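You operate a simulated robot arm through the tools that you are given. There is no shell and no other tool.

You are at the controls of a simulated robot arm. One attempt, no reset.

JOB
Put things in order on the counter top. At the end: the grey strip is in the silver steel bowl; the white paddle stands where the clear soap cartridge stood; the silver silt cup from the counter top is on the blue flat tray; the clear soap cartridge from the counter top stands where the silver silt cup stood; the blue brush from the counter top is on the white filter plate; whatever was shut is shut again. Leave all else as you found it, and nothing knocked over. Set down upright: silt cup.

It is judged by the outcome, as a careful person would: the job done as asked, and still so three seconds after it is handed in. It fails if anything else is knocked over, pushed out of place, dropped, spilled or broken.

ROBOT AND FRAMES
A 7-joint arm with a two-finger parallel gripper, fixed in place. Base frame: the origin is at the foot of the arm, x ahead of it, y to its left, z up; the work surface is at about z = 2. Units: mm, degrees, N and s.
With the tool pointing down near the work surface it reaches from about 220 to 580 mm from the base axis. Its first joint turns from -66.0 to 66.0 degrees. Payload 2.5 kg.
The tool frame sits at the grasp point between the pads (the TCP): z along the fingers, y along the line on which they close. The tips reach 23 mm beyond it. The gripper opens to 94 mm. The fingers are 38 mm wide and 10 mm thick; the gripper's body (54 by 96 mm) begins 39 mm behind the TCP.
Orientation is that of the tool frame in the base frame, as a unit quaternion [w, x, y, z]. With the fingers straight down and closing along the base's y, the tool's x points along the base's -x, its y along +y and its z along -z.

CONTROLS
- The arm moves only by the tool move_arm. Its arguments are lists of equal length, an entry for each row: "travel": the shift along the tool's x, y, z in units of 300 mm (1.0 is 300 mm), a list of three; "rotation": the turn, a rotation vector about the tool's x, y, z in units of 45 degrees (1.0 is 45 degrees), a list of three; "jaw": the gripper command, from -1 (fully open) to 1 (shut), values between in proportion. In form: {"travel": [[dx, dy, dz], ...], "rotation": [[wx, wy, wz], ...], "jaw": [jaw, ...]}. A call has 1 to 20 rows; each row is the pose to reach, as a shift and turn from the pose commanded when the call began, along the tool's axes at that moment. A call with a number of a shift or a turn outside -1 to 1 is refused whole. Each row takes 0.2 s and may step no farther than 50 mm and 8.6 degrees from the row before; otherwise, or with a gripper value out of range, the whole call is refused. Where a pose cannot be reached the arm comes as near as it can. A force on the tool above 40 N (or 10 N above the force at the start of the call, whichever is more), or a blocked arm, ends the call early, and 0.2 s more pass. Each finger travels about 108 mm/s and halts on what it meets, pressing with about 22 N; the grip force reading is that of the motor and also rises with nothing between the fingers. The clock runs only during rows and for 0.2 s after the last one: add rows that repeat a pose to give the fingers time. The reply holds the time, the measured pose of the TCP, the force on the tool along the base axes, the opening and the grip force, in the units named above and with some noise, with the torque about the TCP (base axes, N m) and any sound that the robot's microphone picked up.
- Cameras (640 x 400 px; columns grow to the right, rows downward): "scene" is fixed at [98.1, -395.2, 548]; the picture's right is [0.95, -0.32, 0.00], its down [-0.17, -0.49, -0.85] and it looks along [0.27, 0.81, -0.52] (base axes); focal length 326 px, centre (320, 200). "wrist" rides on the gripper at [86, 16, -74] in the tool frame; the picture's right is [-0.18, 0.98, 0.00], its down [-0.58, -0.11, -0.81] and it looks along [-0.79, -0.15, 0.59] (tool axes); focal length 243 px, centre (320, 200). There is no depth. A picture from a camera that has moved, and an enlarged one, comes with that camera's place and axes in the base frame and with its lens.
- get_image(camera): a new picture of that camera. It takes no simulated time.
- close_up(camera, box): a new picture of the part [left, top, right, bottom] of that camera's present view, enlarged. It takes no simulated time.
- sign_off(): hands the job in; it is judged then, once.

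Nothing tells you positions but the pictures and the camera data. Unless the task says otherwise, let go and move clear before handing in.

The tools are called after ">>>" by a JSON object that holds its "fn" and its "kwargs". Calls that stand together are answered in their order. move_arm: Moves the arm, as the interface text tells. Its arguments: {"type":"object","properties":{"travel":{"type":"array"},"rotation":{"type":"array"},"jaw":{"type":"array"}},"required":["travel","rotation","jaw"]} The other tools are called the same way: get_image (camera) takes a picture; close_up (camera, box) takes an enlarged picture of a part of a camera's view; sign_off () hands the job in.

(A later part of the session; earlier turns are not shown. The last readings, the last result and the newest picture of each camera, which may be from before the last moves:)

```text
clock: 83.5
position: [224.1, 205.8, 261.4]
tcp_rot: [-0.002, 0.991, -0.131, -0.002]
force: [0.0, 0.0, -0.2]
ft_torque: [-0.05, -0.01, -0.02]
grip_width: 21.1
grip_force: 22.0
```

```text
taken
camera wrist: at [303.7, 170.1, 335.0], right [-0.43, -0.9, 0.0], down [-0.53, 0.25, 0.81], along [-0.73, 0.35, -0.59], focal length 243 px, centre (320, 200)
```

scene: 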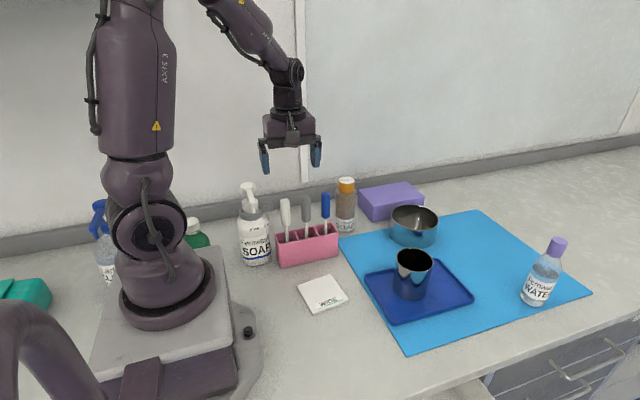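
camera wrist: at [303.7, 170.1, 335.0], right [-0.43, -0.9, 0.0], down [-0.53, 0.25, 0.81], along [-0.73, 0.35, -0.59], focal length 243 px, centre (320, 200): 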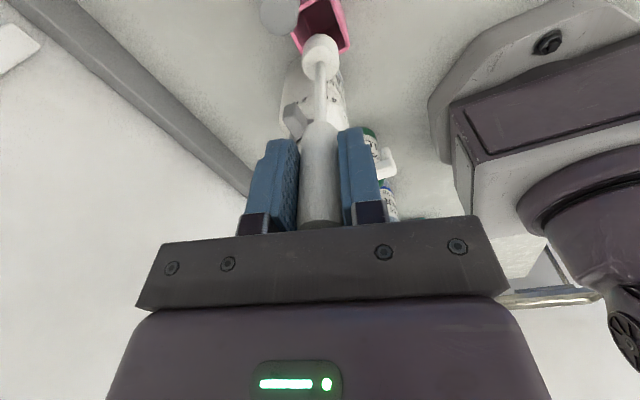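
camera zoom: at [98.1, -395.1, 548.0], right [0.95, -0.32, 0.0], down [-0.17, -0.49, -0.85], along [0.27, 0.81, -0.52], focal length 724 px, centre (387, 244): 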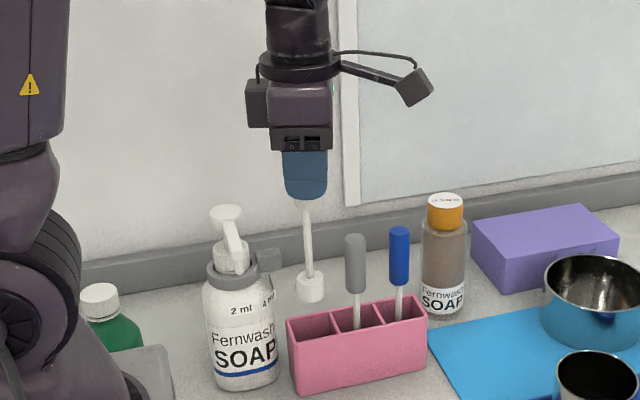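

The white paddle hangs straight in the grip. Carrying it to where the clear cartridge stood, at about (244.5, 362.5).

>>> {"fn": "move_arm", "kwargs": {"travel": [[-0.01, -0.08, 0], [-0.022, -0.19, 0], [-0.035, -0.3, 0], [-0.048, -0.41, 0], [-0.06, -0.509, 0], [-0.06, -0.509, 0]], "rotation": [[0, 0, 0], [0, 0, 0], [0, 0, 0], [0, 0, 0], [0, 0, 0], [0, 0, 0]], "jaw": [1, 1, 1, 1, 1, 1]}}

>>> {"fn": "get_image", "kwargs": {"camera": "scene"}}

>>> {"fn": "get_image", "kwargs": {"camera": "wrist"}}

```text
clock: 84.9
position: [246.9, 360.3, 258.9]
tcp_rot: [-0.002, 0.991, -0.132, -0.002]
force: [1.2, 0.9, -0.7]
ft_torque: [0.01, -0.01, 0.02]
grip_width: 20.7
grip_force: 22.9
```

```text
taken
```

scene: 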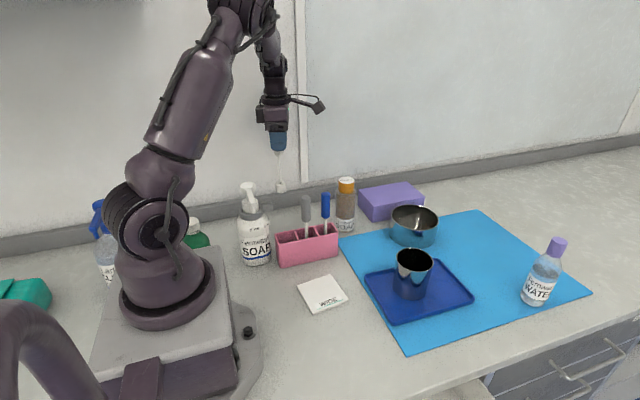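

```text
taken
camera wrist: at [326.8, 324.1, 333.3], right [-0.43, -0.9, 0.0], down [-0.53, 0.26, 0.81], along [-0.73, 0.35, -0.59], focal length 243 px, centre (320, 200)
```

wrist: 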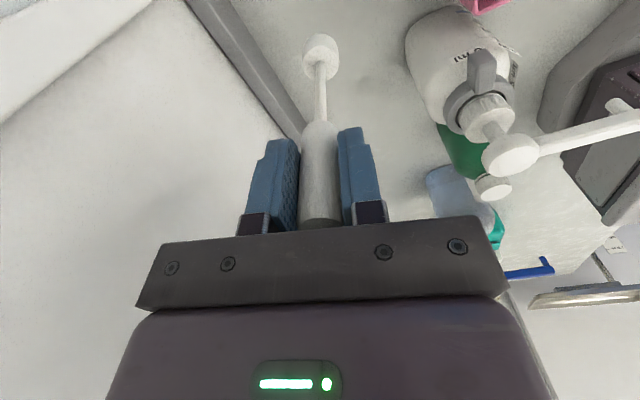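

>>> {"fn": "move_arm", "kwargs": {"travel": [[0, 0, 0.08], [0, 0, 0.17], [0, 0, 0.25], [0, 0, 0.31], [0, 0, 0.345]], "rotation": [[0, 0, 0], [0, 0, 0], [0, 0, 0], [0, 0, 0], [0, 0, 0]], "jaw": [1, 1, 1, 1, 1]}}

>>> {"fn": "close_up", "kwargs": {"camera": "scene", "box": [220, 130, 350, 280]}}

```text
clock: 86.1
position: [246.7, 361.2, 156.9]
tcp_rot: [-0.002, 0.991, -0.132, -0.001]
force: [0.4, 1.2, -0.2]
ft_torque: [0.04, -0.03, 0.02]
grip_width: 21.0
grip_force: 21.8
```

```text
2.67 times, centred on (285, 205) of scene
camera zoom: at [98.1, -395.1, 548.0], right [0.95, -0.32, 0.0], down [-0.17, -0.49, -0.85], along [0.27, 0.81, -0.52], focal length 869 px, centre (413, 187)
```

zoom: 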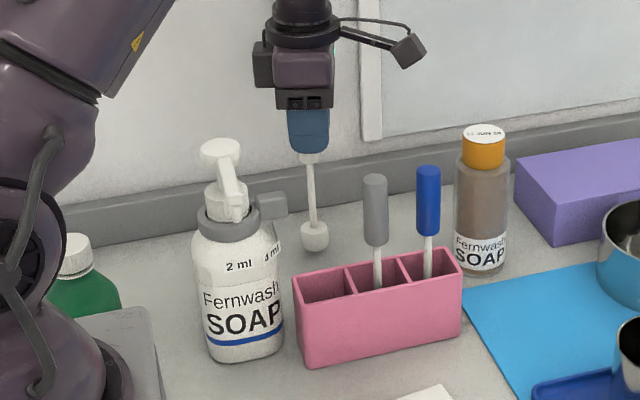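

>>> {"fn": "move_arm", "kwargs": {"travel": [[0, 0, 0.008], [0, 0, 0.016], [0, 0, 0.02]], "rotation": [[0, 0, 0], [0, 0, 0], [0, 0, 0]], "jaw": [1, 1, 1]}}

>>> {"fn": "move_arm", "kwargs": {"travel": [[0, 0, 0.004], [0, 0, 0.007]], "rotation": [[0, 0, 0], [0, 0, 0]], "jaw": [1, 1]}}

```text
clock: 86.9
position: [246.0, 361.6, 151.6]
tcp_rot: [-0.001, 0.991, -0.132, -0.001]
force: [-0.5, 0.0, -1.0]
ft_torque: [0.03, -0.01, 0.01]
grip_width: 20.7
grip_force: 22.0
```

```text
clock: 87.5
position: [246.7, 361.3, 150.5]
tcp_rot: [-0.001, 0.991, -0.131, -0.002]
force: [0.0, -0.5, -0.1]
ft_torque: [0.02, 0.01, 0.0]
grip_width: 20.7
grip_force: 22.0
```

>>> {"fn": "move_arm", "kwargs": {"travel": [[0, 0, 0.003], [0, 0, 0.006]], "rotation": [[0, 0, 0], [0, 0, 0]], "jaw": [1, 1]}}

>>> {"fn": "close_up", "kwargs": {"camera": "scene", "box": [250, 150, 330, 240]}}

```text
clock: 88.1
position: [246.7, 362.8, 147.3]
tcp_rot: [-0.001, 0.991, -0.131, -0.002]
force: [-0.3, 0.1, -0.4]
ft_torque: [0.0, -0.02, 0.01]
grip_width: 21.1
grip_force: 21.7
```

```text
4.44 times, centred on (290, 195) of scene
camera zoom: at [98.1, -395.1, 548.0], right [0.95, -0.32, 0.0], down [-0.17, -0.49, -0.85], along [0.27, 0.81, -0.52], focal length 1449 px, centre (453, 222)
```

zoom: 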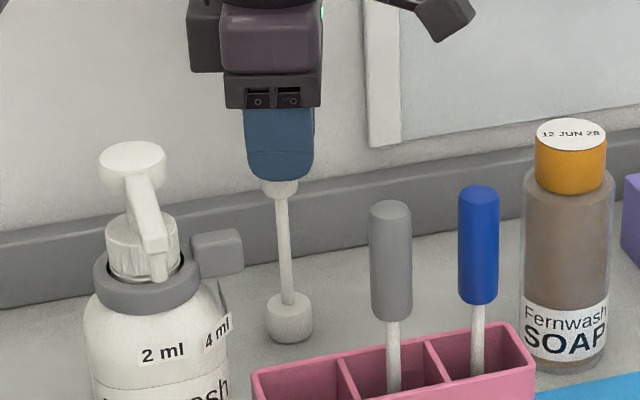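

>>> {"fn": "move_arm", "kwargs": {"travel": [[0, 0, 0.003], [0, 0, 0.005]], "rotation": [[0, 0, 0], [0, 0, 0]], "jaw": [1, 1]}}

>>> {"fn": "move_arm", "kwargs": {"travel": [[0, 0, 0.002], [0, 0, 0.004]], "rotation": [[0, 0, 0], [0, 0, 0]], "jaw": [1, 1]}}

```text
clock: 88.7
position: [247.8, 362.4, 147.3]
tcp_rot: [-0.002, 0.991, -0.133, -0.001]
force: [-1.2, -2.1, 15.2]
ft_torque: [-0.28, 0.25, -0.06]
grip_width: 21.2
grip_force: 22.2
```

```text
clock: 89.3
position: [246.9, 360.7, 145.4]
tcp_rot: [-0.002, 0.991, -0.133, -0.001]
force: [-0.6, 0.8, 16.4]
ft_torque: [-0.04, 0.05, -0.07]
grip_width: 21.2
grip_force: 21.9
```

It's standing on the counter. I'll relieve the pressure, open slowly and rise.

>>> {"fn": "move_arm", "kwargs": {"travel": [[0, 0, -0.003], [0, 0, -0.003], [0, 0, -0.003], [0, 0, -0.003], [0, 0, -0.003]], "rotation": [[0, 0, 0], [0, 0, 0], [0, 0, 0], [0, 0, 0], [0, 0, 0]], "jaw": [1, 0.5, 0.4, 0.2, 0]}}

>>> {"fn": "close_up", "kwargs": {"camera": "scene", "box": [250, 150, 330, 240]}}

>>> {"fn": "get_image", "kwargs": {"camera": "wrist"}}

```text
clock: 90.5
position: [246.9, 361.6, 145.3]
tcp_rot: [-0.002, 0.991, -0.132, -0.003]
force: [0.2, 0.3, -0.1]
ft_torque: [-0.01, -0.01, 0.03]
grip_width: 47.0
grip_force: 0.1
```

```text
4.44 times, centred on (290, 195) of scene
camera zoom: at [98.1, -395.2, 548.0], right [0.95, -0.32, 0.0], down [-0.17, -0.49, -0.85], along [0.27, 0.81, -0.52], focal length 1449 px, centre (453, 222)
```

zoom: 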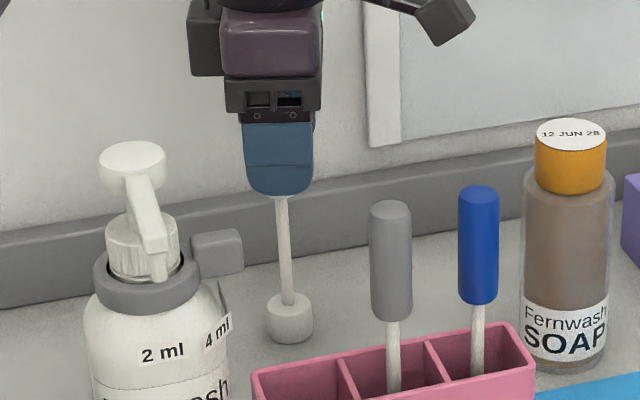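

```text
taken
camera wrist: at [326.5, 325.0, 219.5], right [-0.43, -0.9, 0.0], down [-0.53, 0.25, 0.81], along [-0.73, 0.35, -0.59], focal length 243 px, centre (320, 200)
```

wrist: 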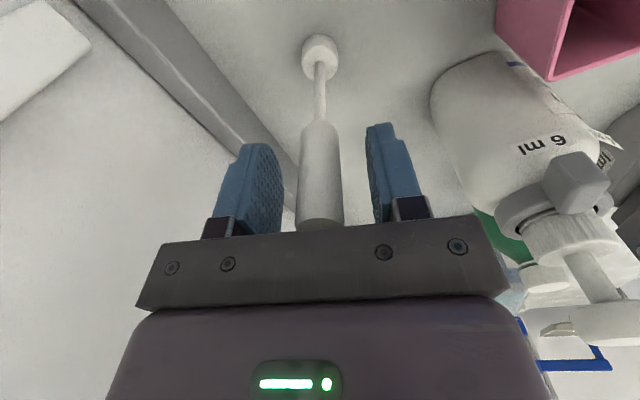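

The white paddle stands on its own. Rising clear and moving over the blue brush.

>>> {"fn": "move_arm", "kwargs": {"travel": [[0, 0, -0.08], [0, 0, -0.2], [0, 0, -0.3], [0, 0, -0.38]], "rotation": [[0, 0, 0], [0, 0, 0], [0, 0, 0], [0, 0, 0]], "jaw": [0, 0, 0, 0]}}

>>> {"fn": "move_arm", "kwargs": {"travel": [[0.07, 0.084, 0], [0.14, 0.167, 0], [0.21, 0.25, 0], [0.283, 0.334, 0], [0.354, 0.418, 0]], "rotation": [[0, 0, 0], [0, 0, 0], [0, 0, 0], [0, 0, 0], [0, 0, 0]], "jaw": [0, 0.2, 0.2, 0.2, 0.2]}}

>>> {"fn": "get_image", "kwargs": {"camera": "scene"}}

>>> {"fn": "get_image", "kwargs": {"camera": "wrist"}}

>>> {"fn": "close_up", "kwargs": {"camera": "wrist", "box": [250, 20, 390, 130]}}

```text
clock: 91.5
position: [248.6, 362.2, 260.6]
tcp_rot: [-0.002, 0.991, -0.131, -0.002]
force: [0.3, -0.5, 0.0]
ft_torque: [0.01, -0.01, 0.02]
grip_width: 46.8
grip_force: 0.0
```

```text
clock: 92.7
position: [318.9, 215.3, 260.1]
tcp_rot: [-0.001, 0.991, -0.131, -0.003]
force: [1.0, 0.6, 0.6]
ft_torque: [-0.01, -0.01, 0.01]
grip_width: 37.5
grip_force: 0.0
```

```text
taken
```

scene: 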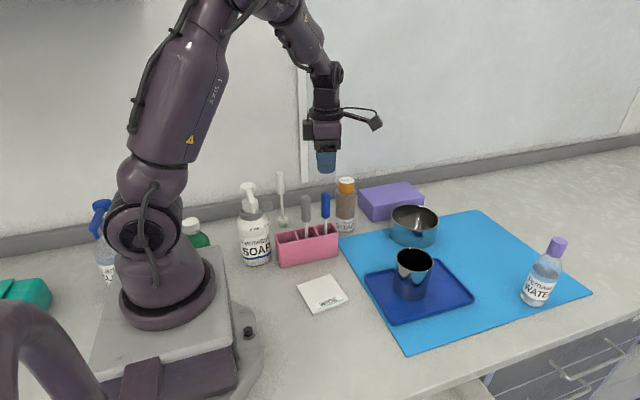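

```text
taken
camera wrist: at [397.4, 177.6, 335.0], right [-0.43, -0.9, 0.0], down [-0.53, 0.25, 0.81], along [-0.73, 0.35, -0.59], focal length 243 px, centre (320, 200)
```

wrist: 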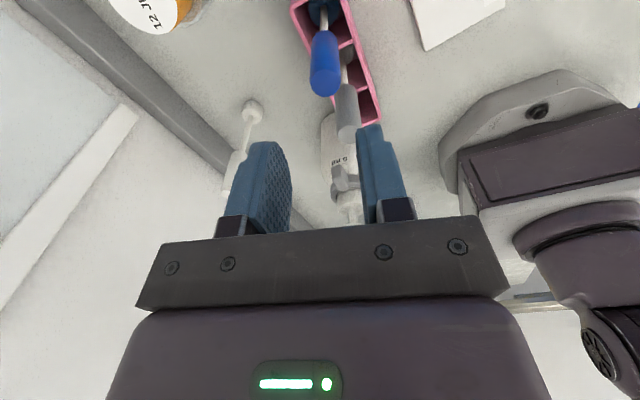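

```text
3.64 times, centred on (320, 75) of wrist
camera zoom: at [397.4, 177.6, 335.0], right [-0.43, -0.9, 0.0], down [-0.53, 0.25, 0.81], along [-0.73, 0.35, -0.59], focal length 882 px, centre (320, 654)
```

zoom: 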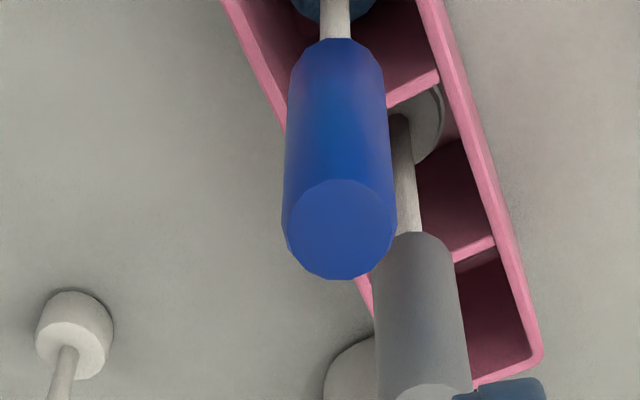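

>>> {"fn": "move_arm", "kwargs": {"travel": [[0, 0.0133, 0.08], [0, 0.0133, 0.18], [0, 0.0133, 0.28], [0, 0.0133, 0.368]], "rotation": [[0, 0, 0], [0, 0, 0], [0, 0, 0], [0, 0, 0]], "jaw": [0.2, 0.2, 0.2, 0.2]}}

>>> {"fn": "get_image", "kwargs": {"camera": "wrist"}}

```text
clock: 93.7
position: [316.1, 208.5, 148.1]
tcp_rot: [-0.001, 0.991, -0.132, -0.002]
force: [0.5, 0.2, 0.1]
ft_torque: [0.0, 0.01, 0.02]
grip_width: 37.6
grip_force: 0.0
```

```text
taken
camera wrist: at [393.7, 172.5, 222.6], right [-0.43, -0.9, 0.0], down [-0.53, 0.25, 0.81], along [-0.73, 0.35, -0.59], focal length 243 px, centre (320, 200)
```

wrist: 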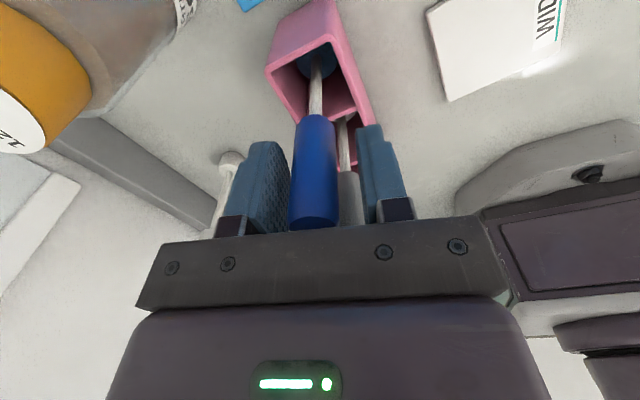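

>>> {"fn": "move_arm", "kwargs": {"travel": [[0, 0, 0], [0, 0, 0], [0, 0, 0], [0, 0, -0.05], [0, 0, -0.13], [0, 0, -0.22], [0, 0, -0.31], [0, 0, -0.38]], "rotation": [[0, 0, 0], [0, 0, 0], [0, 0, 0], [0, 0, 0], [0, 0, 0], [0, 0, 0], [0, 0, 0], [0, 0, 0]], "jaw": [0.6, 1, 1, 1, 1, 1, 1, 1]}}

>>> {"fn": "get_image", "kwargs": {"camera": "wrist"}}

>>> {"fn": "close_up", "kwargs": {"camera": "scene", "box": [250, 90, 400, 270]}}

```text
clock: 95.5
position: [315.7, 208.6, 263.2]
tcp_rot: [-0.001, 0.991, -0.132, -0.003]
force: [0.5, 0.4, -1.0]
ft_torque: [0.06, -0.02, -0.04]
grip_width: 21.0
grip_force: 21.6
```

```text
taken
camera wrist: at [395.5, 171.8, 337.7], right [-0.43, -0.9, 0.0], down [-0.53, 0.26, 0.81], along [-0.73, 0.35, -0.59], focal length 243 px, centre (320, 200)
```

wrist: 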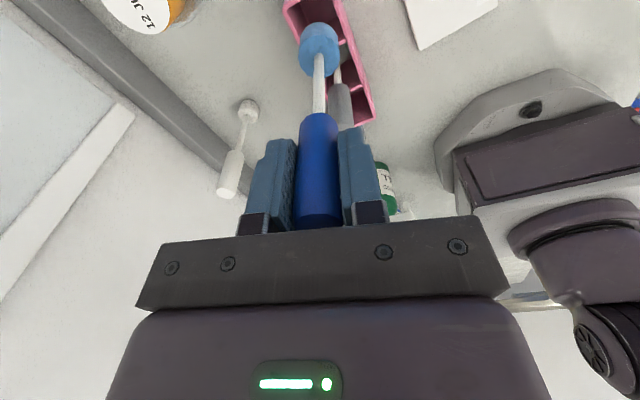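

```text
2.22 times, centred on (325, 180) of scene
camera zoom: at [98.1, -395.2, 548.0], right [0.95, -0.32, 0.0], down [-0.17, -0.49, -0.85], along [0.27, 0.81, -0.52], focal length 724 px, centre (309, 244)
```

zoom: 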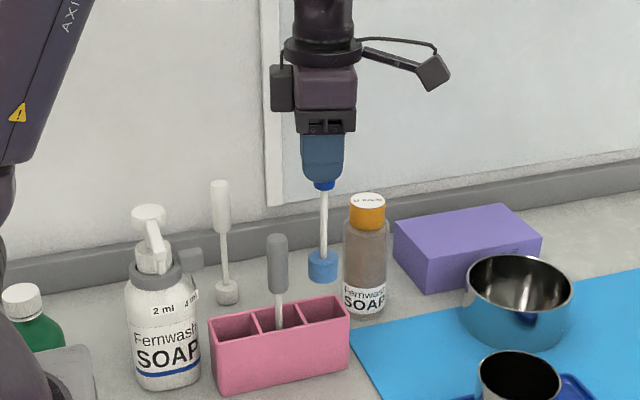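

The brush came out cleanly. Carrying it to the white plate, centre about (263, 82).

>>> {"fn": "move_arm", "kwargs": {"travel": [[-0.012, 0.08, 0], [-0.025, 0.18, 0], [-0.037, 0.28, 0], [-0.05, 0.37, 0], [-0.062, 0.456, 0], [-0.062, 0.456, 0]], "rotation": [[0, 0, 0], [0, 0, 0], [0, 0, 0], [0, 0, 0], [0, 0, 0], [0, 0, 0]], "jaw": [1, 1, 1, 1, 1, 1]}}

>>> {"fn": "get_image", "kwargs": {"camera": "scene"}}

>>> {"fn": "get_image", "kwargs": {"camera": "wrist"}}

```text
clock: 96.9
position: [261.1, 79.4, 263.2]
tcp_rot: [-0.001, 0.991, -0.131, -0.002]
force: [-0.1, 0.2, -0.8]
ft_torque: [0.02, -0.03, 0.02]
grip_width: 20.8
grip_force: 21.9
```

```text
taken
```

scene: 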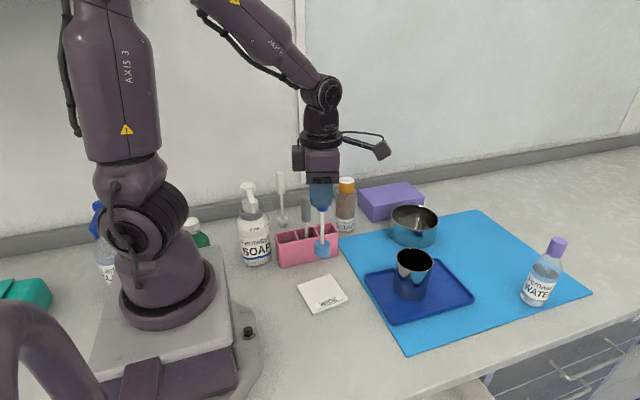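

```text
taken
camera wrist: at [340.3, 42.7, 337.5], right [-0.43, -0.9, 0.0], down [-0.53, 0.25, 0.81], along [-0.73, 0.35, -0.59], focal length 243 px, centre (320, 200)
```

wrist: 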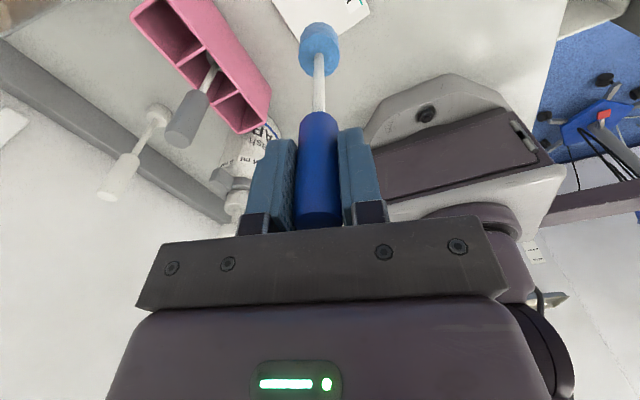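

>>> {"fn": "move_arm", "kwargs": {"travel": [[0, 0, 0.08], [0, 0, 0.17], [0, 0, 0.25], [0, 0, 0.31], [0, 0, 0.34]], "rotation": [[0, 0, 0], [0, 0, 0], [0, 0, 0], [0, 0, 0], [0, 0, 0]], "jaw": [1, 1, 1, 1, 1]}}

>>> {"fn": "close_up", "kwargs": {"camera": "scene", "box": [260, 200, 380, 330]}}

```text
clock: 98.1
position: [261.0, 79.5, 159.2]
tcp_rot: [-0.001, 0.991, -0.131, -0.003]
force: [0.2, 0.3, -1.0]
ft_torque: [-0.03, -0.03, 0.04]
grip_width: 20.6
grip_force: 21.8
```

```text
3.08 times, centred on (320, 265) of scene
camera zoom: at [98.1, -395.2, 548.0], right [0.95, -0.32, 0.0], down [-0.17, -0.49, -0.85], along [0.27, 0.81, -0.52], focal length 1003 px, centre (320, 0)
```

zoom: 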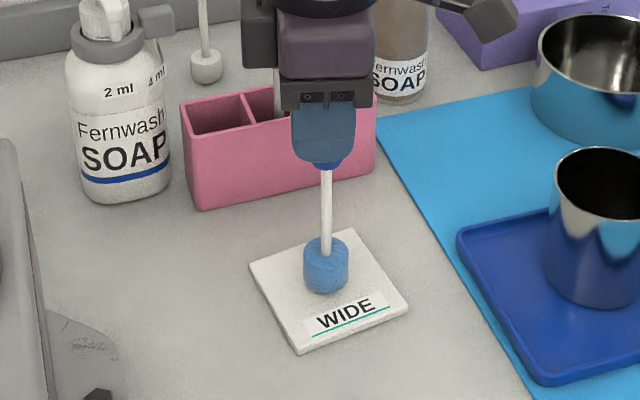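

>>> {"fn": "move_arm", "kwargs": {"travel": [[0, 0, 0.005], [0, 0, 0.01]], "rotation": [[0, 0, 0], [0, 0, 0]], "jaw": [1, 1]}}

>>> {"fn": "move_arm", "kwargs": {"travel": [[0, 0, 0.004], [0, 0, 0.007]], "rotation": [[0, 0, 0], [0, 0, 0]], "jaw": [1, 1]}}

```text
clock: 98.7
position: [261.3, 81.1, 157.2]
tcp_rot: [-0.001, 0.991, -0.132, -0.001]
force: [0.1, -0.7, -1.0]
ft_torque: [0.0, -0.01, -0.01]
grip_width: 21.0
grip_force: 22.2
```

```text
clock: 99.3
position: [261.3, 80.3, 156.2]
tcp_rot: [-0.001, 0.991, -0.133, -0.002]
force: [-0.4, 0.5, -1.1]
ft_torque: [-0.01, 0.0, 0.02]
grip_width: 20.8
grip_force: 21.6
```

>>> {"fn": "move_arm", "kwargs": {"travel": [[0, 0, 0.003], [0, 0, 0.006]], "rotation": [[0, 0, 0], [0, 0, 0]], "jaw": [1, 1]}}

>>> {"fn": "move_arm", "kwargs": {"travel": [[0, 0, 0.003], [0, 0, 0.005]], "rotation": [[0, 0, 0], [0, 0, 0]], "jaw": [1, 1]}}

```text
clock: 99.9
position: [261.5, 80.9, 153.7]
tcp_rot: [-0.001, 0.991, -0.133, -0.001]
force: [-1.9, -2.1, 15.6]
ft_torque: [-0.36, 0.13, -0.05]
grip_width: 20.6
grip_force: 21.8
```

```text
clock: 100.5
position: [261.4, 82.1, 152.7]
tcp_rot: [-0.002, 0.991, -0.133, -0.001]
force: [1.5, -1.5, 14.3]
ft_torque: [-0.13, -0.3, -0.08]
grip_width: 21.1
grip_force: 22.0
```

Contact with the plate. Relieving, opening slowly.

>>> {"fn": "move_arm", "kwargs": {"travel": [[0, 0, -0.004], [0, 0, -0.004], [0, 0, -0.004], [0, 0, -0.004], [0, 0, -0.004]], "rotation": [[0, 0, 0], [0, 0, 0], [0, 0, 0], [0, 0, 0], [0, 0, 0]], "jaw": [1, 0.5, 0.4, 0.2, 0]}}

>>> {"fn": "close_up", "kwargs": {"camera": "scene", "box": [260, 200, 380, 330]}}

>>> {"fn": "get_image", "kwargs": {"camera": "wrist"}}

```text
clock: 101.7
position: [260.6, 81.3, 152.5]
tcp_rot: [-0.001, 0.991, -0.132, -0.003]
force: [-0.3, 0.6, -0.9]
ft_torque: [0.0, 0.0, 0.0]
grip_width: 46.9
grip_force: 0.0
```

```text
3.08 times, centred on (320, 265) of scene
camera zoom: at [98.1, -395.2, 548.0], right [0.95, -0.32, 0.0], down [-0.17, -0.49, -0.85], along [0.27, 0.81, -0.52], focal length 1003 px, centre (320, 0)
```

zoom: 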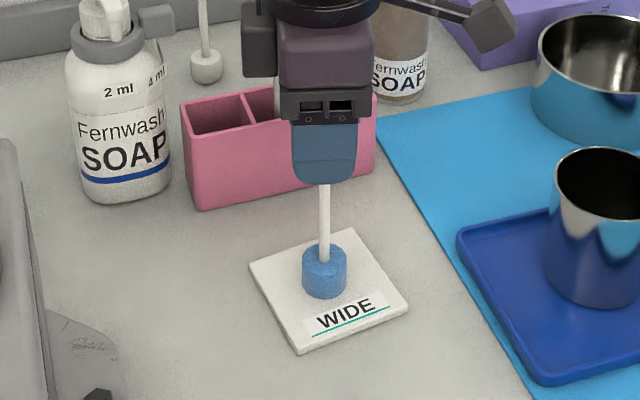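

```text
taken
camera wrist: at [340.4, 44.7, 227.2], right [-0.43, -0.9, 0.0], down [-0.53, 0.25, 0.81], along [-0.73, 0.35, -0.59], focal length 243 px, centre (320, 200)
```

wrist: 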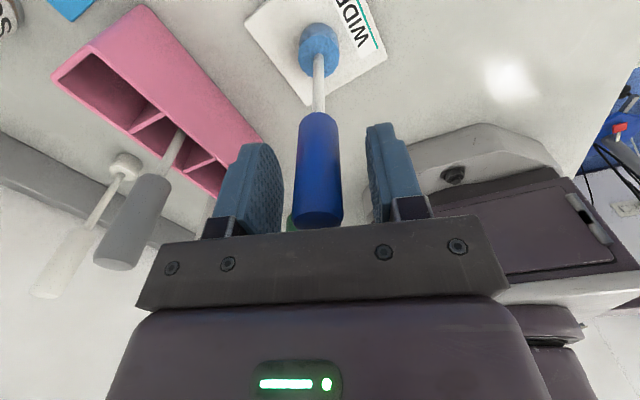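

The brush stands on the plate. Rising and moving over the grey tool.

>>> {"fn": "move_arm", "kwargs": {"travel": [[0, 0, -0.08], [0, 0, -0.2], [0, 0, -0.3], [0, 0, -0.365]], "rotation": [[0, 0, 0], [0, 0, 0], [0, 0, 0], [0, 0, 0]], "jaw": [0, 0, 0, 0]}}

>>> {"fn": "move_arm", "kwargs": {"travel": [[-0.017, -0.085, 0], [-0.035, -0.17, 0], [-0.052, -0.255, 0], [-0.07, -0.34, 0], [-0.087, -0.425, 0]], "rotation": [[0, 0, 0], [0, 0, 0], [0, 0, 0], [0, 0, 0], [0, 0, 0]], "jaw": [0.1, 0.2, 0.2, 0.2, 0.2]}}

>>> {"fn": "get_image", "kwargs": {"camera": "scene"}}

>>> {"fn": "get_image", "kwargs": {"camera": "wrist"}}

>>> {"fn": "close_up", "kwargs": {"camera": "wrist", "box": [250, 0, 390, 130]}}

```text
clock: 102.7
position: [260.7, 80.4, 262.8]
tcp_rot: [-0.001, 0.991, -0.132, -0.003]
force: [0.4, 1.0, 0.6]
ft_torque: [0.0, -0.01, 0.02]
grip_width: 46.9
grip_force: 0.1
```

```text
clock: 103.9
position: [271.4, 211.2, 262.4]
tcp_rot: [-0.001, 0.991, -0.132, -0.001]
force: [0.2, 0.7, 0.0]
ft_torque: [0.0, 0.03, -0.01]
grip_width: 37.6
grip_force: 0.0
```

```text
taken
```

scene: 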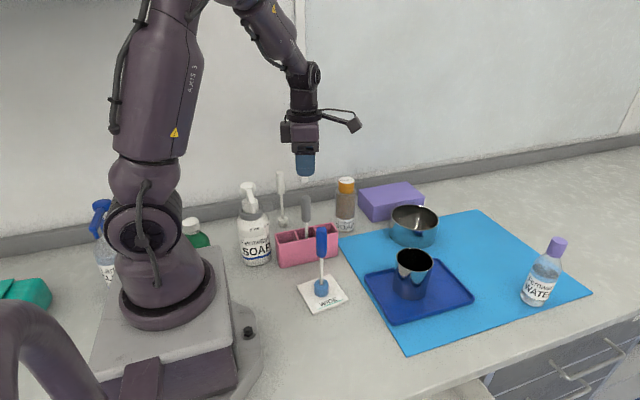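

```text
taken
camera wrist: at [350.8, 175.0, 336.9], right [-0.44, -0.9, 0.0], down [-0.53, 0.26, 0.81], along [-0.73, 0.35, -0.59], focal length 243 px, centre (320, 200)
```

wrist: 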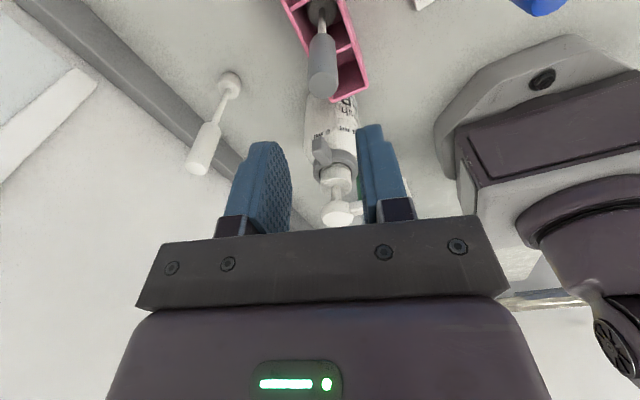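

```text
3.08 times, centred on (320, 65) of wrist
camera zoom: at [350.8, 175.0, 336.9], right [-0.44, -0.9, 0.0], down [-0.53, 0.26, 0.81], along [-0.73, 0.35, -0.59], focal length 746 px, centre (320, 615)
```

zoom: 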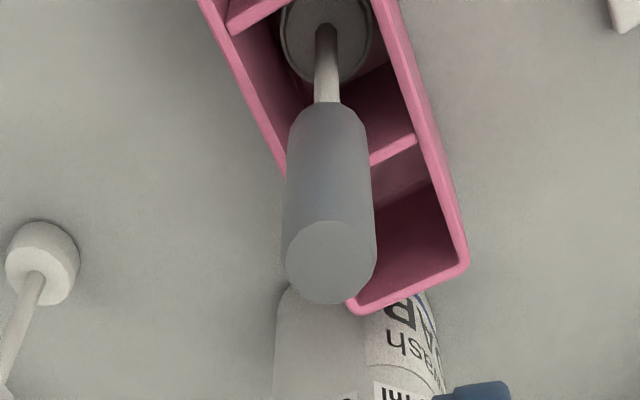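

Before I move the grey tool, there is one part of the drawer I never saw: the right-hand side under the counter, which my finger was hiding. I'll check it first, since the drawer is marked STRIPS.

>>> {"fn": "move_arm", "kwargs": {"travel": [[0.041, 0.087, -0.033], [0.081, 0.173, -0.067], [0.122, 0.26, -0.1], [0.163, 0.347, -0.133], [0.203, 0.433, -0.167], [0.244, 0.52, -0.2]], "rotation": [[0, 0, 0.167], [0, 0, 0.333], [0, 0, 0.5], [0, 0, 0.667], [0, 0, 0.833], [0, 0, 1.0]], "jaw": [0, -0.3, -0.6, -1, -1, -1]}}

>>> {"fn": "move_arm", "kwargs": {"travel": [[0.1, 0.027, 0], [0.2, 0.054, 0], [0.3, 0.081, 0], [0.4, 0.108, 0], [0.5, 0.135, 0]], "rotation": [[0, 0, 0.133], [0, 0, 0.267], [0, 0, 0.4], [0, 0, 0.533], [0, 0, 0.667]], "jaw": [-1, -1, -1, -1, -1]}}

>>> {"fn": "move_arm", "kwargs": {"travel": [[0.09, -0.004, 0.108], [0.179, -0.008, 0.217], [0.269, -0.012, 0.325], [0.359, -0.017, 0.433], [0.448, -0.021, 0.542], [0.538, -0.025, 0.65], [0.627, -0.029, 0.758], [0.717, -0.033, 0.867]], "rotation": [[0, 0, 0], [0, 0, 0], [0, 0, 0], [0, 0, 0], [0, 0, 0], [0, 0, 0], [0, 0, 0], [0, 0, 0]], "jaw": [-1, -1, -1, -1, -1, -1, -1, -1]}}

>>> {"fn": "get_image", "kwargs": {"camera": "wrist"}}

>>> {"fn": "close_up", "kwargs": {"camera": "wrist", "box": [220, 60, 440, 240]}}

```text
clock: 105.3
position: [302.6, 42.9, 322.8]
tcp_rot: [-0.001, 0.865, -0.502, -0.003]
force: [-0.9, -0.2, 0.4]
ft_torque: [0.01, 0.0, -0.03]
grip_width: 93.9
grip_force: 0.1
```

```text
clock: 106.5
position: [338.0, -107.5, 321.3]
tcp_rot: [0.0, -0.705, 0.709, 0.002]
force: [-0.6, 0.0, -0.9]
ft_torque: [0.0, -0.01, -0.01]
grip_width: 94.0
grip_force: 0.0
```

```text
clock: 108.3
position: [346.6, -322.5, 60.9]
tcp_rot: [0.0, -0.706, 0.708, 0.002]
force: [0.2, 0.6, 0.1]
ft_torque: [0.02, -0.02, -0.01]
grip_width: 94.1
grip_force: 0.0
```

```text
taken
camera wrist: at [331.0, -407.5, 134.7], right [-0.98, 0.19, 0.0], down [0.11, 0.58, 0.81], along [0.15, 0.79, -0.59], focal length 243 px, centre (320, 200)
```

wrist: 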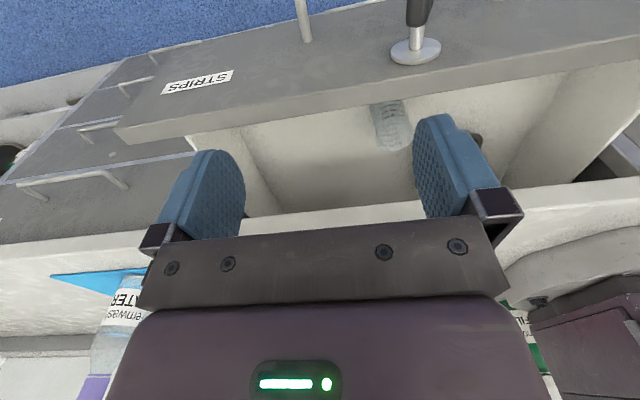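

```text
2.22 times, centred on (330, 150) of wrist
camera zoom: at [331.0, -407.5, 134.7], right [-0.98, 0.19, 0.0], down [0.11, 0.58, 0.81], along [0.15, 0.79, -0.59], focal length 539 px, centre (298, 311)
```

zoom: 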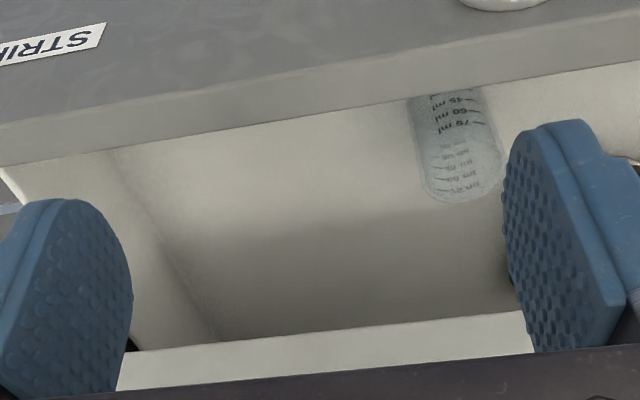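

The whole drawer is now seen: only the clear cup and the brown dish, no strip. So the grey tool is the strip. While I'm here I'll shut the drawer by pushing its handle bar near the right end, clear of the knob.

>>> {"fn": "move_arm", "kwargs": {"travel": [[0.11, 0.004, 0], [0.22, 0.008, 0], [0.325, 0.012, 0], [0.325, 0.012, 0.12], [0.325, 0.012, 0.24], [0.325, 0.012, 0.36], [0.325, 0.012, 0.48], [0.325, 0.012, 0.585]], "rotation": [[0, 0, 0], [0, 0, 0], [0, 0, 0], [0, 0, 0], [0, 0, 0], [0, 0, 0], [0, 0, 0], [0, 0, 0]], "jaw": [1, 1, 1, 1, 1, 1, 1, 1]}}

>>> {"fn": "get_image", "kwargs": {"camera": "wrist"}}

>>> {"fn": "get_image", "kwargs": {"camera": "scene"}}

```text
clock: 110.1
position: [342.6, -421.4, -113.2]
tcp_rot: [-0.001, -0.707, 0.708, 0.002]
force: [-0.1, -0.2, 0.5]
ft_torque: [0.0, 0.0, -0.03]
grip_width: 0.0
grip_force: 22.7
```

```text
taken
camera wrist: at [327.6, -506.2, -38.6], right [-0.98, 0.19, 0.0], down [0.11, 0.58, 0.81], along [0.15, 0.79, -0.59], focal length 243 px, centre (320, 200)
```

wrist: 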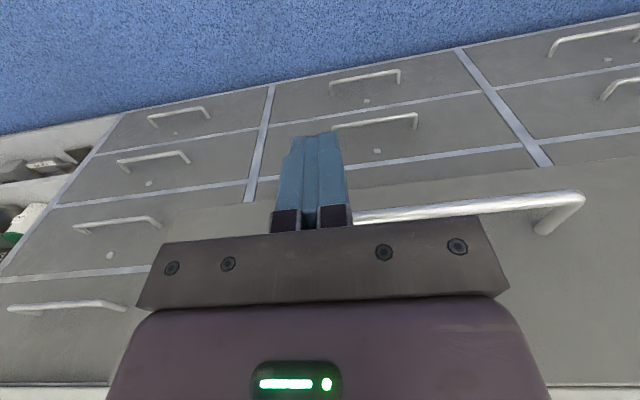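

```text
taken
```

scene: 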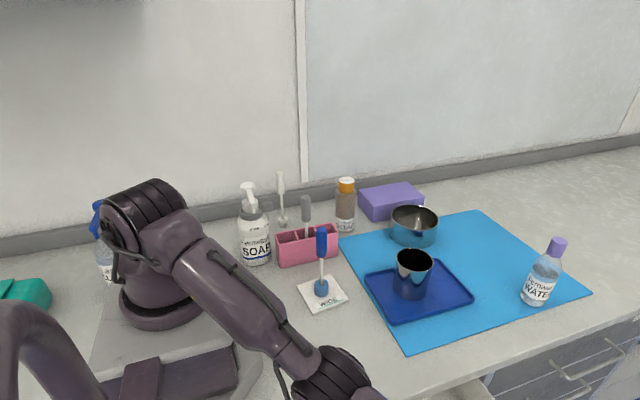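

>>> {"fn": "move_arm", "kwargs": {"travel": [[-0.06, 0, 0], [-0.12, 0, 0], [-0.18, 0, 0], [-0.24, 0, 0], [-0.3, 0, 0], [-0.36, 0, 0], [-0.42, 0, 0], [-0.48, 0, 0], [-0.54, 0, 0], [-0.58, 0, 0]], "rotation": [[0, 0, 0], [0, 0, 0], [0, 0, 0], [0, 0, 0], [0, 0, 0], [0, 0, 0], [0, 0, 0], [0, 0, 0], [0, 0, 0], [0, 0, 0]], "jaw": [1, 1, 1, 1, 1, 1, 1, 1, 1, 1]}}

>>> {"fn": "get_image", "kwargs": {"camera": "wrist"}}

```text
clock: 112.3
position: [343.7, -245.0, -111.7]
tcp_rot: [-0.001, -0.706, 0.708, 0.003]
force: [0.2, 0.8, 0.1]
ft_torque: [0.0, 0.0, -0.02]
grip_width: 0.0
grip_force: 22.3
```

```text
taken
camera wrist: at [326.7, -330.3, -38.0], right [-0.98, 0.19, 0.01], down [0.11, 0.58, 0.81], along [0.15, 0.79, -0.59], focal length 243 px, centre (320, 200)
```

wrist: 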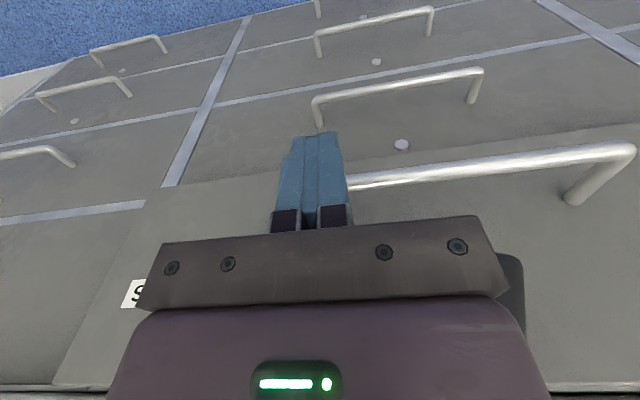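

>>> {"fn": "move_arm", "kwargs": {"travel": [[-0.025, 0, 0], [-0.05, 0, 0], [-0.075, 0, 0], [-0.09, 0, 0], [-0.1, 0, 0], [-0.107, 0, 0]], "rotation": [[0, 0, 0], [0, 0, 0], [0, 0, 0], [0, 0, 0], [0, 0, 0], [0, 0, 0]], "jaw": [1, 1, 1, 1, 1, 1]}}

>>> {"fn": "get_image", "kwargs": {"camera": "wrist"}}

```text
clock: 113.4
position: [343.5, -229.1, -112.2]
tcp_rot: [-0.005, -0.703, 0.711, -0.005]
force: [-0.1, 1.0, 0.2]
ft_torque: [0.01, 0.0, 0.0]
grip_width: 0.3
grip_force: 22.1
stopped in row 5: the force on the tool passed its limit at 44 N (the readings are from after the stop); the commanded pose is now the measured one
```

```text
taken
camera wrist: at [326.0, -311.8, -36.5], right [-0.98, 0.19, 0.0], down [0.11, 0.59, 0.8], along [0.16, 0.78, -0.6], focal length 243 px, centre (320, 200)
```

wrist: 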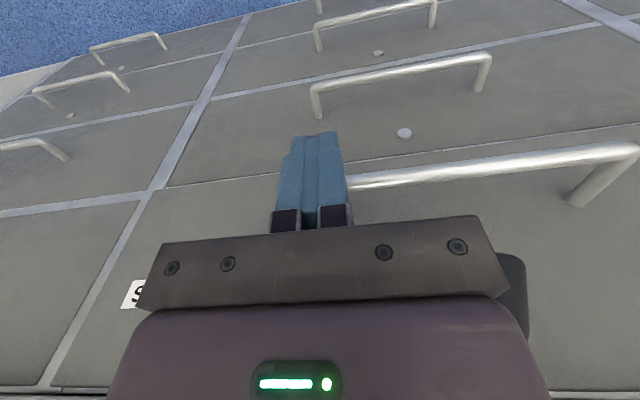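

The push met a firm stop. I'll back off and check whether the drawer front is flush.

>>> {"fn": "move_arm", "kwargs": {"travel": [[0.05, 0, 0], [0.15, 0, 0], [0.28, 0, 0], [0.4, 0, -0.08], [0.45, 0, -0.2], [0.45, 0, -0.33]], "rotation": [[0, 0, 0], [0, 0, 0], [0, 0, 0], [0, 0, 0], [0, 0, 0], [0, 0, 0]], "jaw": [1, 1, 1, 0.5, -1, -1]}}

>>> {"fn": "get_image", "kwargs": {"camera": "wrist"}}

>>> {"fn": "get_image", "kwargs": {"camera": "scene"}}

```text
clock: 114.8
position: [340.5, -361.4, -9.5]
tcp_rot: [-0.004, -0.704, 0.71, -0.005]
force: [-1.2, -0.1, -0.1]
ft_torque: [-0.01, -0.01, 0.02]
grip_width: 94.0
grip_force: 0.1
```

```text
taken
camera wrist: at [323.0, -444.5, 65.9], right [-0.98, 0.19, 0.0], down [0.11, 0.59, 0.8], along [0.16, 0.78, -0.6], focal length 243 px, centre (320, 200)
```

wrist: 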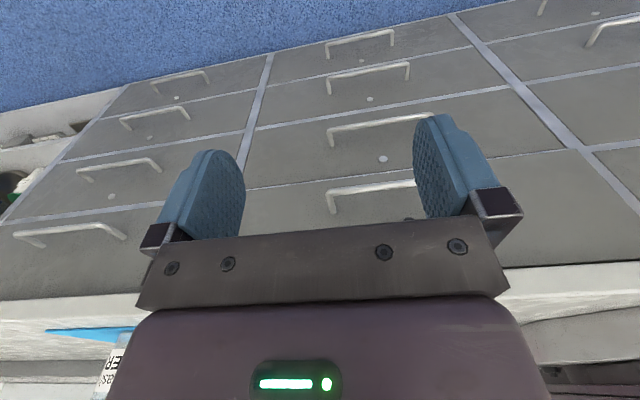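

```text
taken
```

scene: 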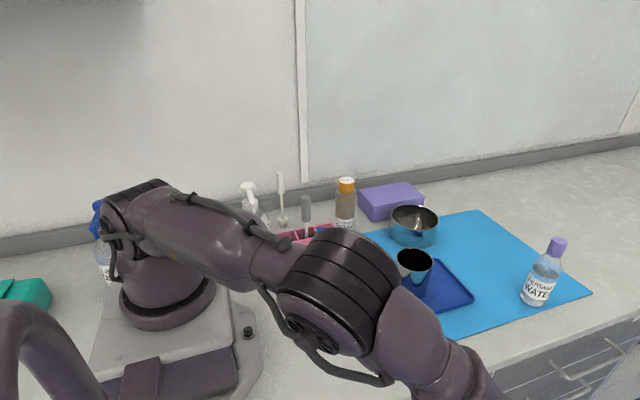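

>>> {"fn": "move_arm", "kwargs": {"travel": [[-0.02, 0.04, 0.014], [-0.041, 0.08, 0.028], [-0.062, 0.12, 0.042], [-0.082, 0.16, 0.056], [-0.103, 0.2, 0.07]], "rotation": [[0, -0.178, 0], [0, -0.356, 0], [0, -0.533, 0], [0, -0.711, 0], [0, -0.889, 0]], "jaw": [-1, -1, -1, -1, -1]}}

>>> {"fn": "get_image", "kwargs": {"camera": "wrist"}}

>>> {"fn": "close_up", "kwargs": {"camera": "wrist", "box": [80, 0, 600, 220]}}

```text
clock: 116.0
position: [283.5, -330.0, -31.7]
tcp_rot: [0.24, -0.663, 0.668, 0.236]
force: [-0.2, -0.5, -0.7]
ft_torque: [0.01, -0.05, -0.02]
grip_width: 93.8
grip_force: 0.1
```

```text
taken
camera wrist: at [265.5, -441.3, -30.1], right [-0.98, 0.15, 0.11], down [0.11, -0.06, 0.99], along [0.16, 0.99, 0.05], focal length 243 px, centre (320, 200)
```

wrist: 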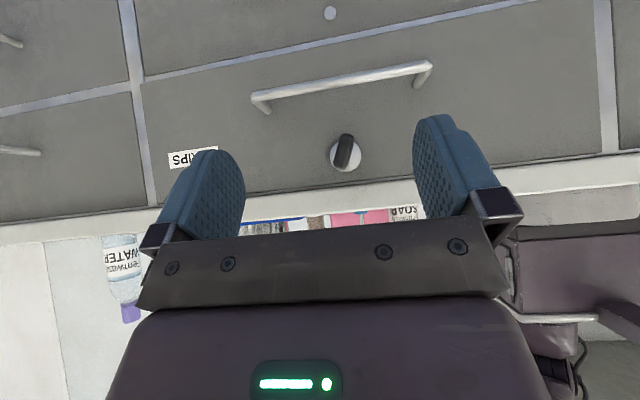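

```text
1.23 times, centred on (340, 110) of wrist
camera zoom: at [265.5, -441.3, -30.1], right [-0.98, 0.15, 0.11], down [0.11, -0.06, 0.99], along [0.16, 0.99, 0.05], focal length 299 px, centre (295, 311)
```

zoom: 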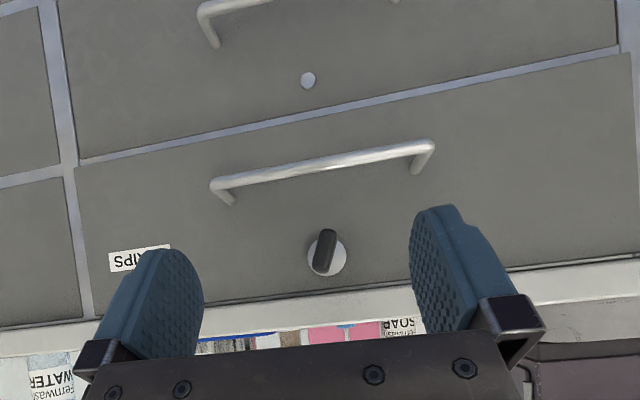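

>>> {"fn": "close_up", "kwargs": {"camera": "wrist", "box": [290, 110, 400, 200]}}

>>> {"fn": "close_up", "kwargs": {"camera": "wrist", "box": [90, 40, 260, 240]}}

>>> {"fn": "close_up", "kwargs": {"camera": "wrist", "box": [480, 0, 640, 180]}}

```text
4.44 times, centred on (345, 155) of wrist
camera zoom: at [265.5, -441.3, -30.1], right [-0.98, 0.15, 0.11], down [0.11, -0.06, 0.99], along [0.16, 0.99, 0.05], focal length 1078 px, centre (209, 400)
```

zoom: 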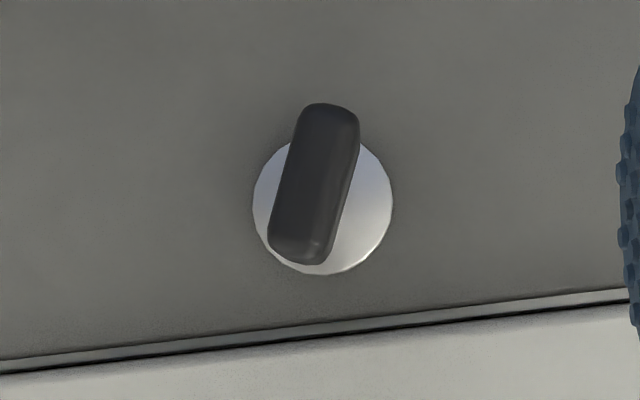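

```text
2.00 times, centred on (175, 140) of wrist
camera zoom: at [265.5, -441.3, -30.1], right [-0.98, 0.15, 0.11], down [0.11, -0.06, 0.99], along [0.16, 0.99, 0.05], focal length 485 px, centre (610, 320)
```

zoom: 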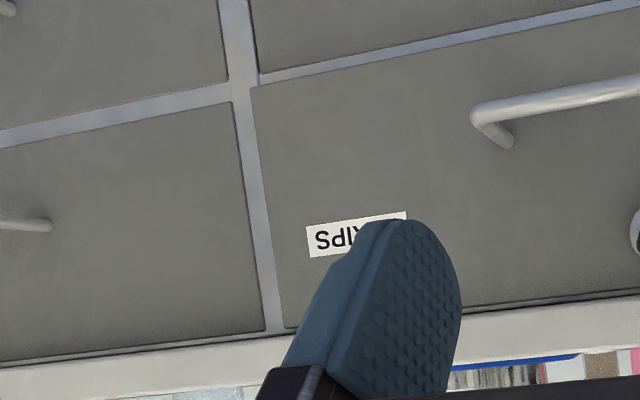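

```text
2.22 times, centred on (560, 90) of wrist
camera zoom: at [265.5, -441.3, -30.1], right [-0.98, 0.15, 0.11], down [0.11, -0.06, 0.99], along [0.16, 0.99, 0.05], focal length 539 px, centre (-213, 444)
```

zoom: 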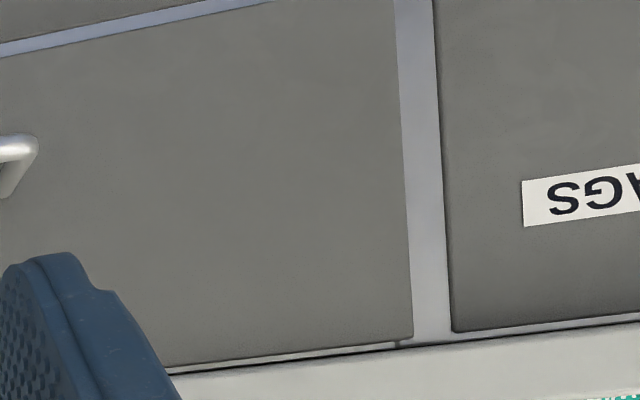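

The drawer is still about 15 mm proud and the knob has swung back to about 15° from upright, so its bolt is stopping the last bit of travel. I'll grip the knob, turn it clear, push the drawer home, then return the knob to upright.

>>> {"fn": "move_arm", "kwargs": {"travel": [[-0.032, 0.008, 0.055], [-0.064, 0.016, 0.11], [-0.096, 0.023, 0.166], [-0.128, 0.031, 0.221]], "rotation": [[0, -0.15, 0], [0, -0.3, 0], [0, -0.45, 0], [0, -0.6, 0]], "jaw": [-0.5, -0.3, -0.2, -0.1]}}

>>> {"fn": "get_image", "kwargs": {"camera": "wrist"}}

```text
clock: 117.0
position: [272.1, -260.1, -59.4]
tcp_rot: [0.389, -0.59, 0.594, 0.386]
force: [0.2, -0.1, 0.9]
ft_torque: [0.0, 0.02, -0.01]
grip_width: 51.3
grip_force: 0.1
```

```text
taken
camera wrist: at [255.3, -360.3, -108.6], right [-0.98, 0.08, 0.17], down [0.1, -0.51, 0.86], along [0.16, 0.86, 0.49], focal length 243 px, centre (320, 200)
```

wrist: 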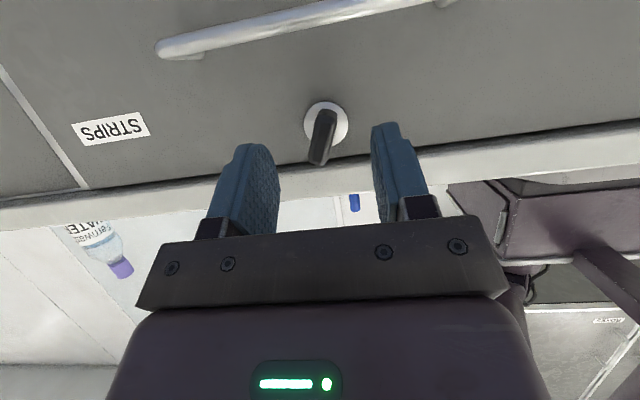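

>>> {"fn": "move_arm", "kwargs": {"travel": [[-0.017, 0, 0.048], [-0.034, -0.001, 0.096], [-0.05, -0.002, 0.145], [-0.067, -0.002, 0.193]], "rotation": [[-0.033, 0, 0.076], [-0.067, 0.001, 0.153], [-0.1, 0.001, 0.229], [-0.133, 0.002, 0.306]], "jaw": [0, 0, 0, 0]}}

>>> {"fn": "close_up", "kwargs": {"camera": "wrist", "box": [220, 60, 420, 260]}}

```text
clock: 118.0
position: [274.8, -197.8, -63.6]
tcp_rot: [0.306, -0.534, 0.641, 0.459]
force: [0.0, 0.4, -0.6]
ft_torque: [-0.02, 0.02, 0.0]
grip_width: 47.1
grip_force: 0.0
```

```text
2.00 times, centred on (320, 160) of wrist
camera zoom: at [244.4, -298.6, -106.6], right [-0.9, 0.08, 0.42], down [0.32, -0.51, 0.8], along [0.28, 0.86, 0.43], focal length 485 px, centre (320, 280)
```

zoom: 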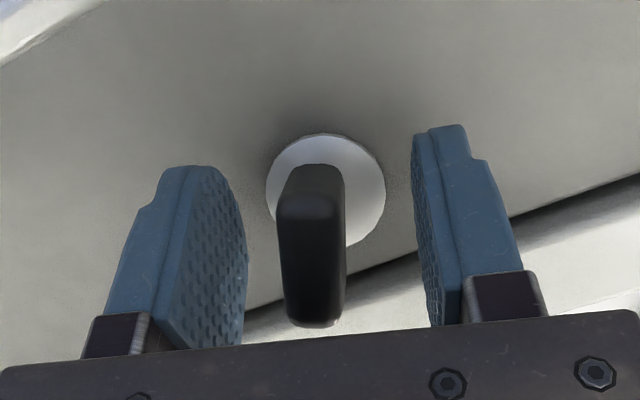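

>>> {"fn": "move_arm", "kwargs": {"travel": [[0, -0.005, 0], [0, -0.005, 0], [0, -0.005, 0], [0, -0.005, 0]], "rotation": [[0, 0, 0], [0, 0, 0], [0, 0, 0], [0, 0, 0]], "jaw": [0.2, 0.6, 1, 1]}}

>>> {"fn": "close_up", "kwargs": {"camera": "wrist", "box": [220, 60, 420, 260]}}

```text
clock: 119.0
position: [274.8, -197.6, -64.9]
tcp_rot: [0.306, -0.534, 0.64, 0.46]
force: [-12.2, -0.9, 4.7]
ft_torque: [0.64, -0.02, 1.12]
grip_width: 14.2
grip_force: 44.8
```

```text
2.00 times, centred on (320, 160) of wrist
camera zoom: at [245.6, -298.4, -108.1], right [-0.9, 0.08, 0.42], down [0.33, -0.51, 0.8], along [0.28, 0.86, 0.43], focal length 485 px, centre (320, 280)
```

zoom: 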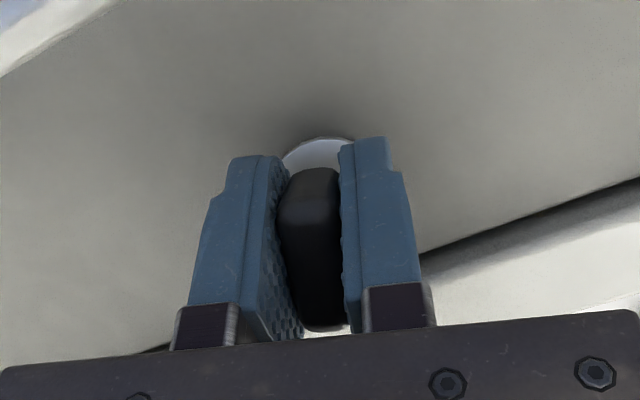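

>>> {"fn": "move_arm", "kwargs": {"travel": [[0, 0.003, 0], [0, 0.003, 0], [0, 0.003, 0], [0, 0.003, 0], [0, 0.003, 0]], "rotation": [[-0.05, 0.001, 0.115], [-0.1, 0.002, 0.229], [-0.15, 0.002, 0.344], [-0.201, 0.003, 0.458], [-0.201, 0.003, 0.458]], "jaw": [1, 1, 1, 1, 1]}}

```text
clock: 120.2
position: [274.0, -197.7, -64.9]
tcp_rot: [0.177, -0.433, 0.688, 0.555]
force: [-17.7, 0.5, 7.7]
ft_torque: [0.31, 0.0, 1.2]
grip_width: 14.0
grip_force: 45.3
```

>>> {"fn": "move_arm", "kwargs": {"travel": [[0, 0.004, 0], [0, 0.004, 0], [0, 0.004, 0], [0, 0.004, 0], [0, 0.004, 0]], "rotation": [[-0.05, 0.001, 0.115], [-0.1, 0.002, 0.229], [-0.15, 0.003, 0.344], [-0.2, 0.0045, 0.458], [-0.2, 0.0045, 0.458]], "jaw": [1, 1, 1, 1, 1]}}

```text
clock: 121.4
position: [273.7, -198.4, -64.8]
tcp_rot: [0.039, -0.317, 0.709, 0.629]
force: [-12.5, -1.8, 8.3]
ft_torque: [0.39, -0.04, 1.55]
grip_width: 14.0
grip_force: 45.0
```

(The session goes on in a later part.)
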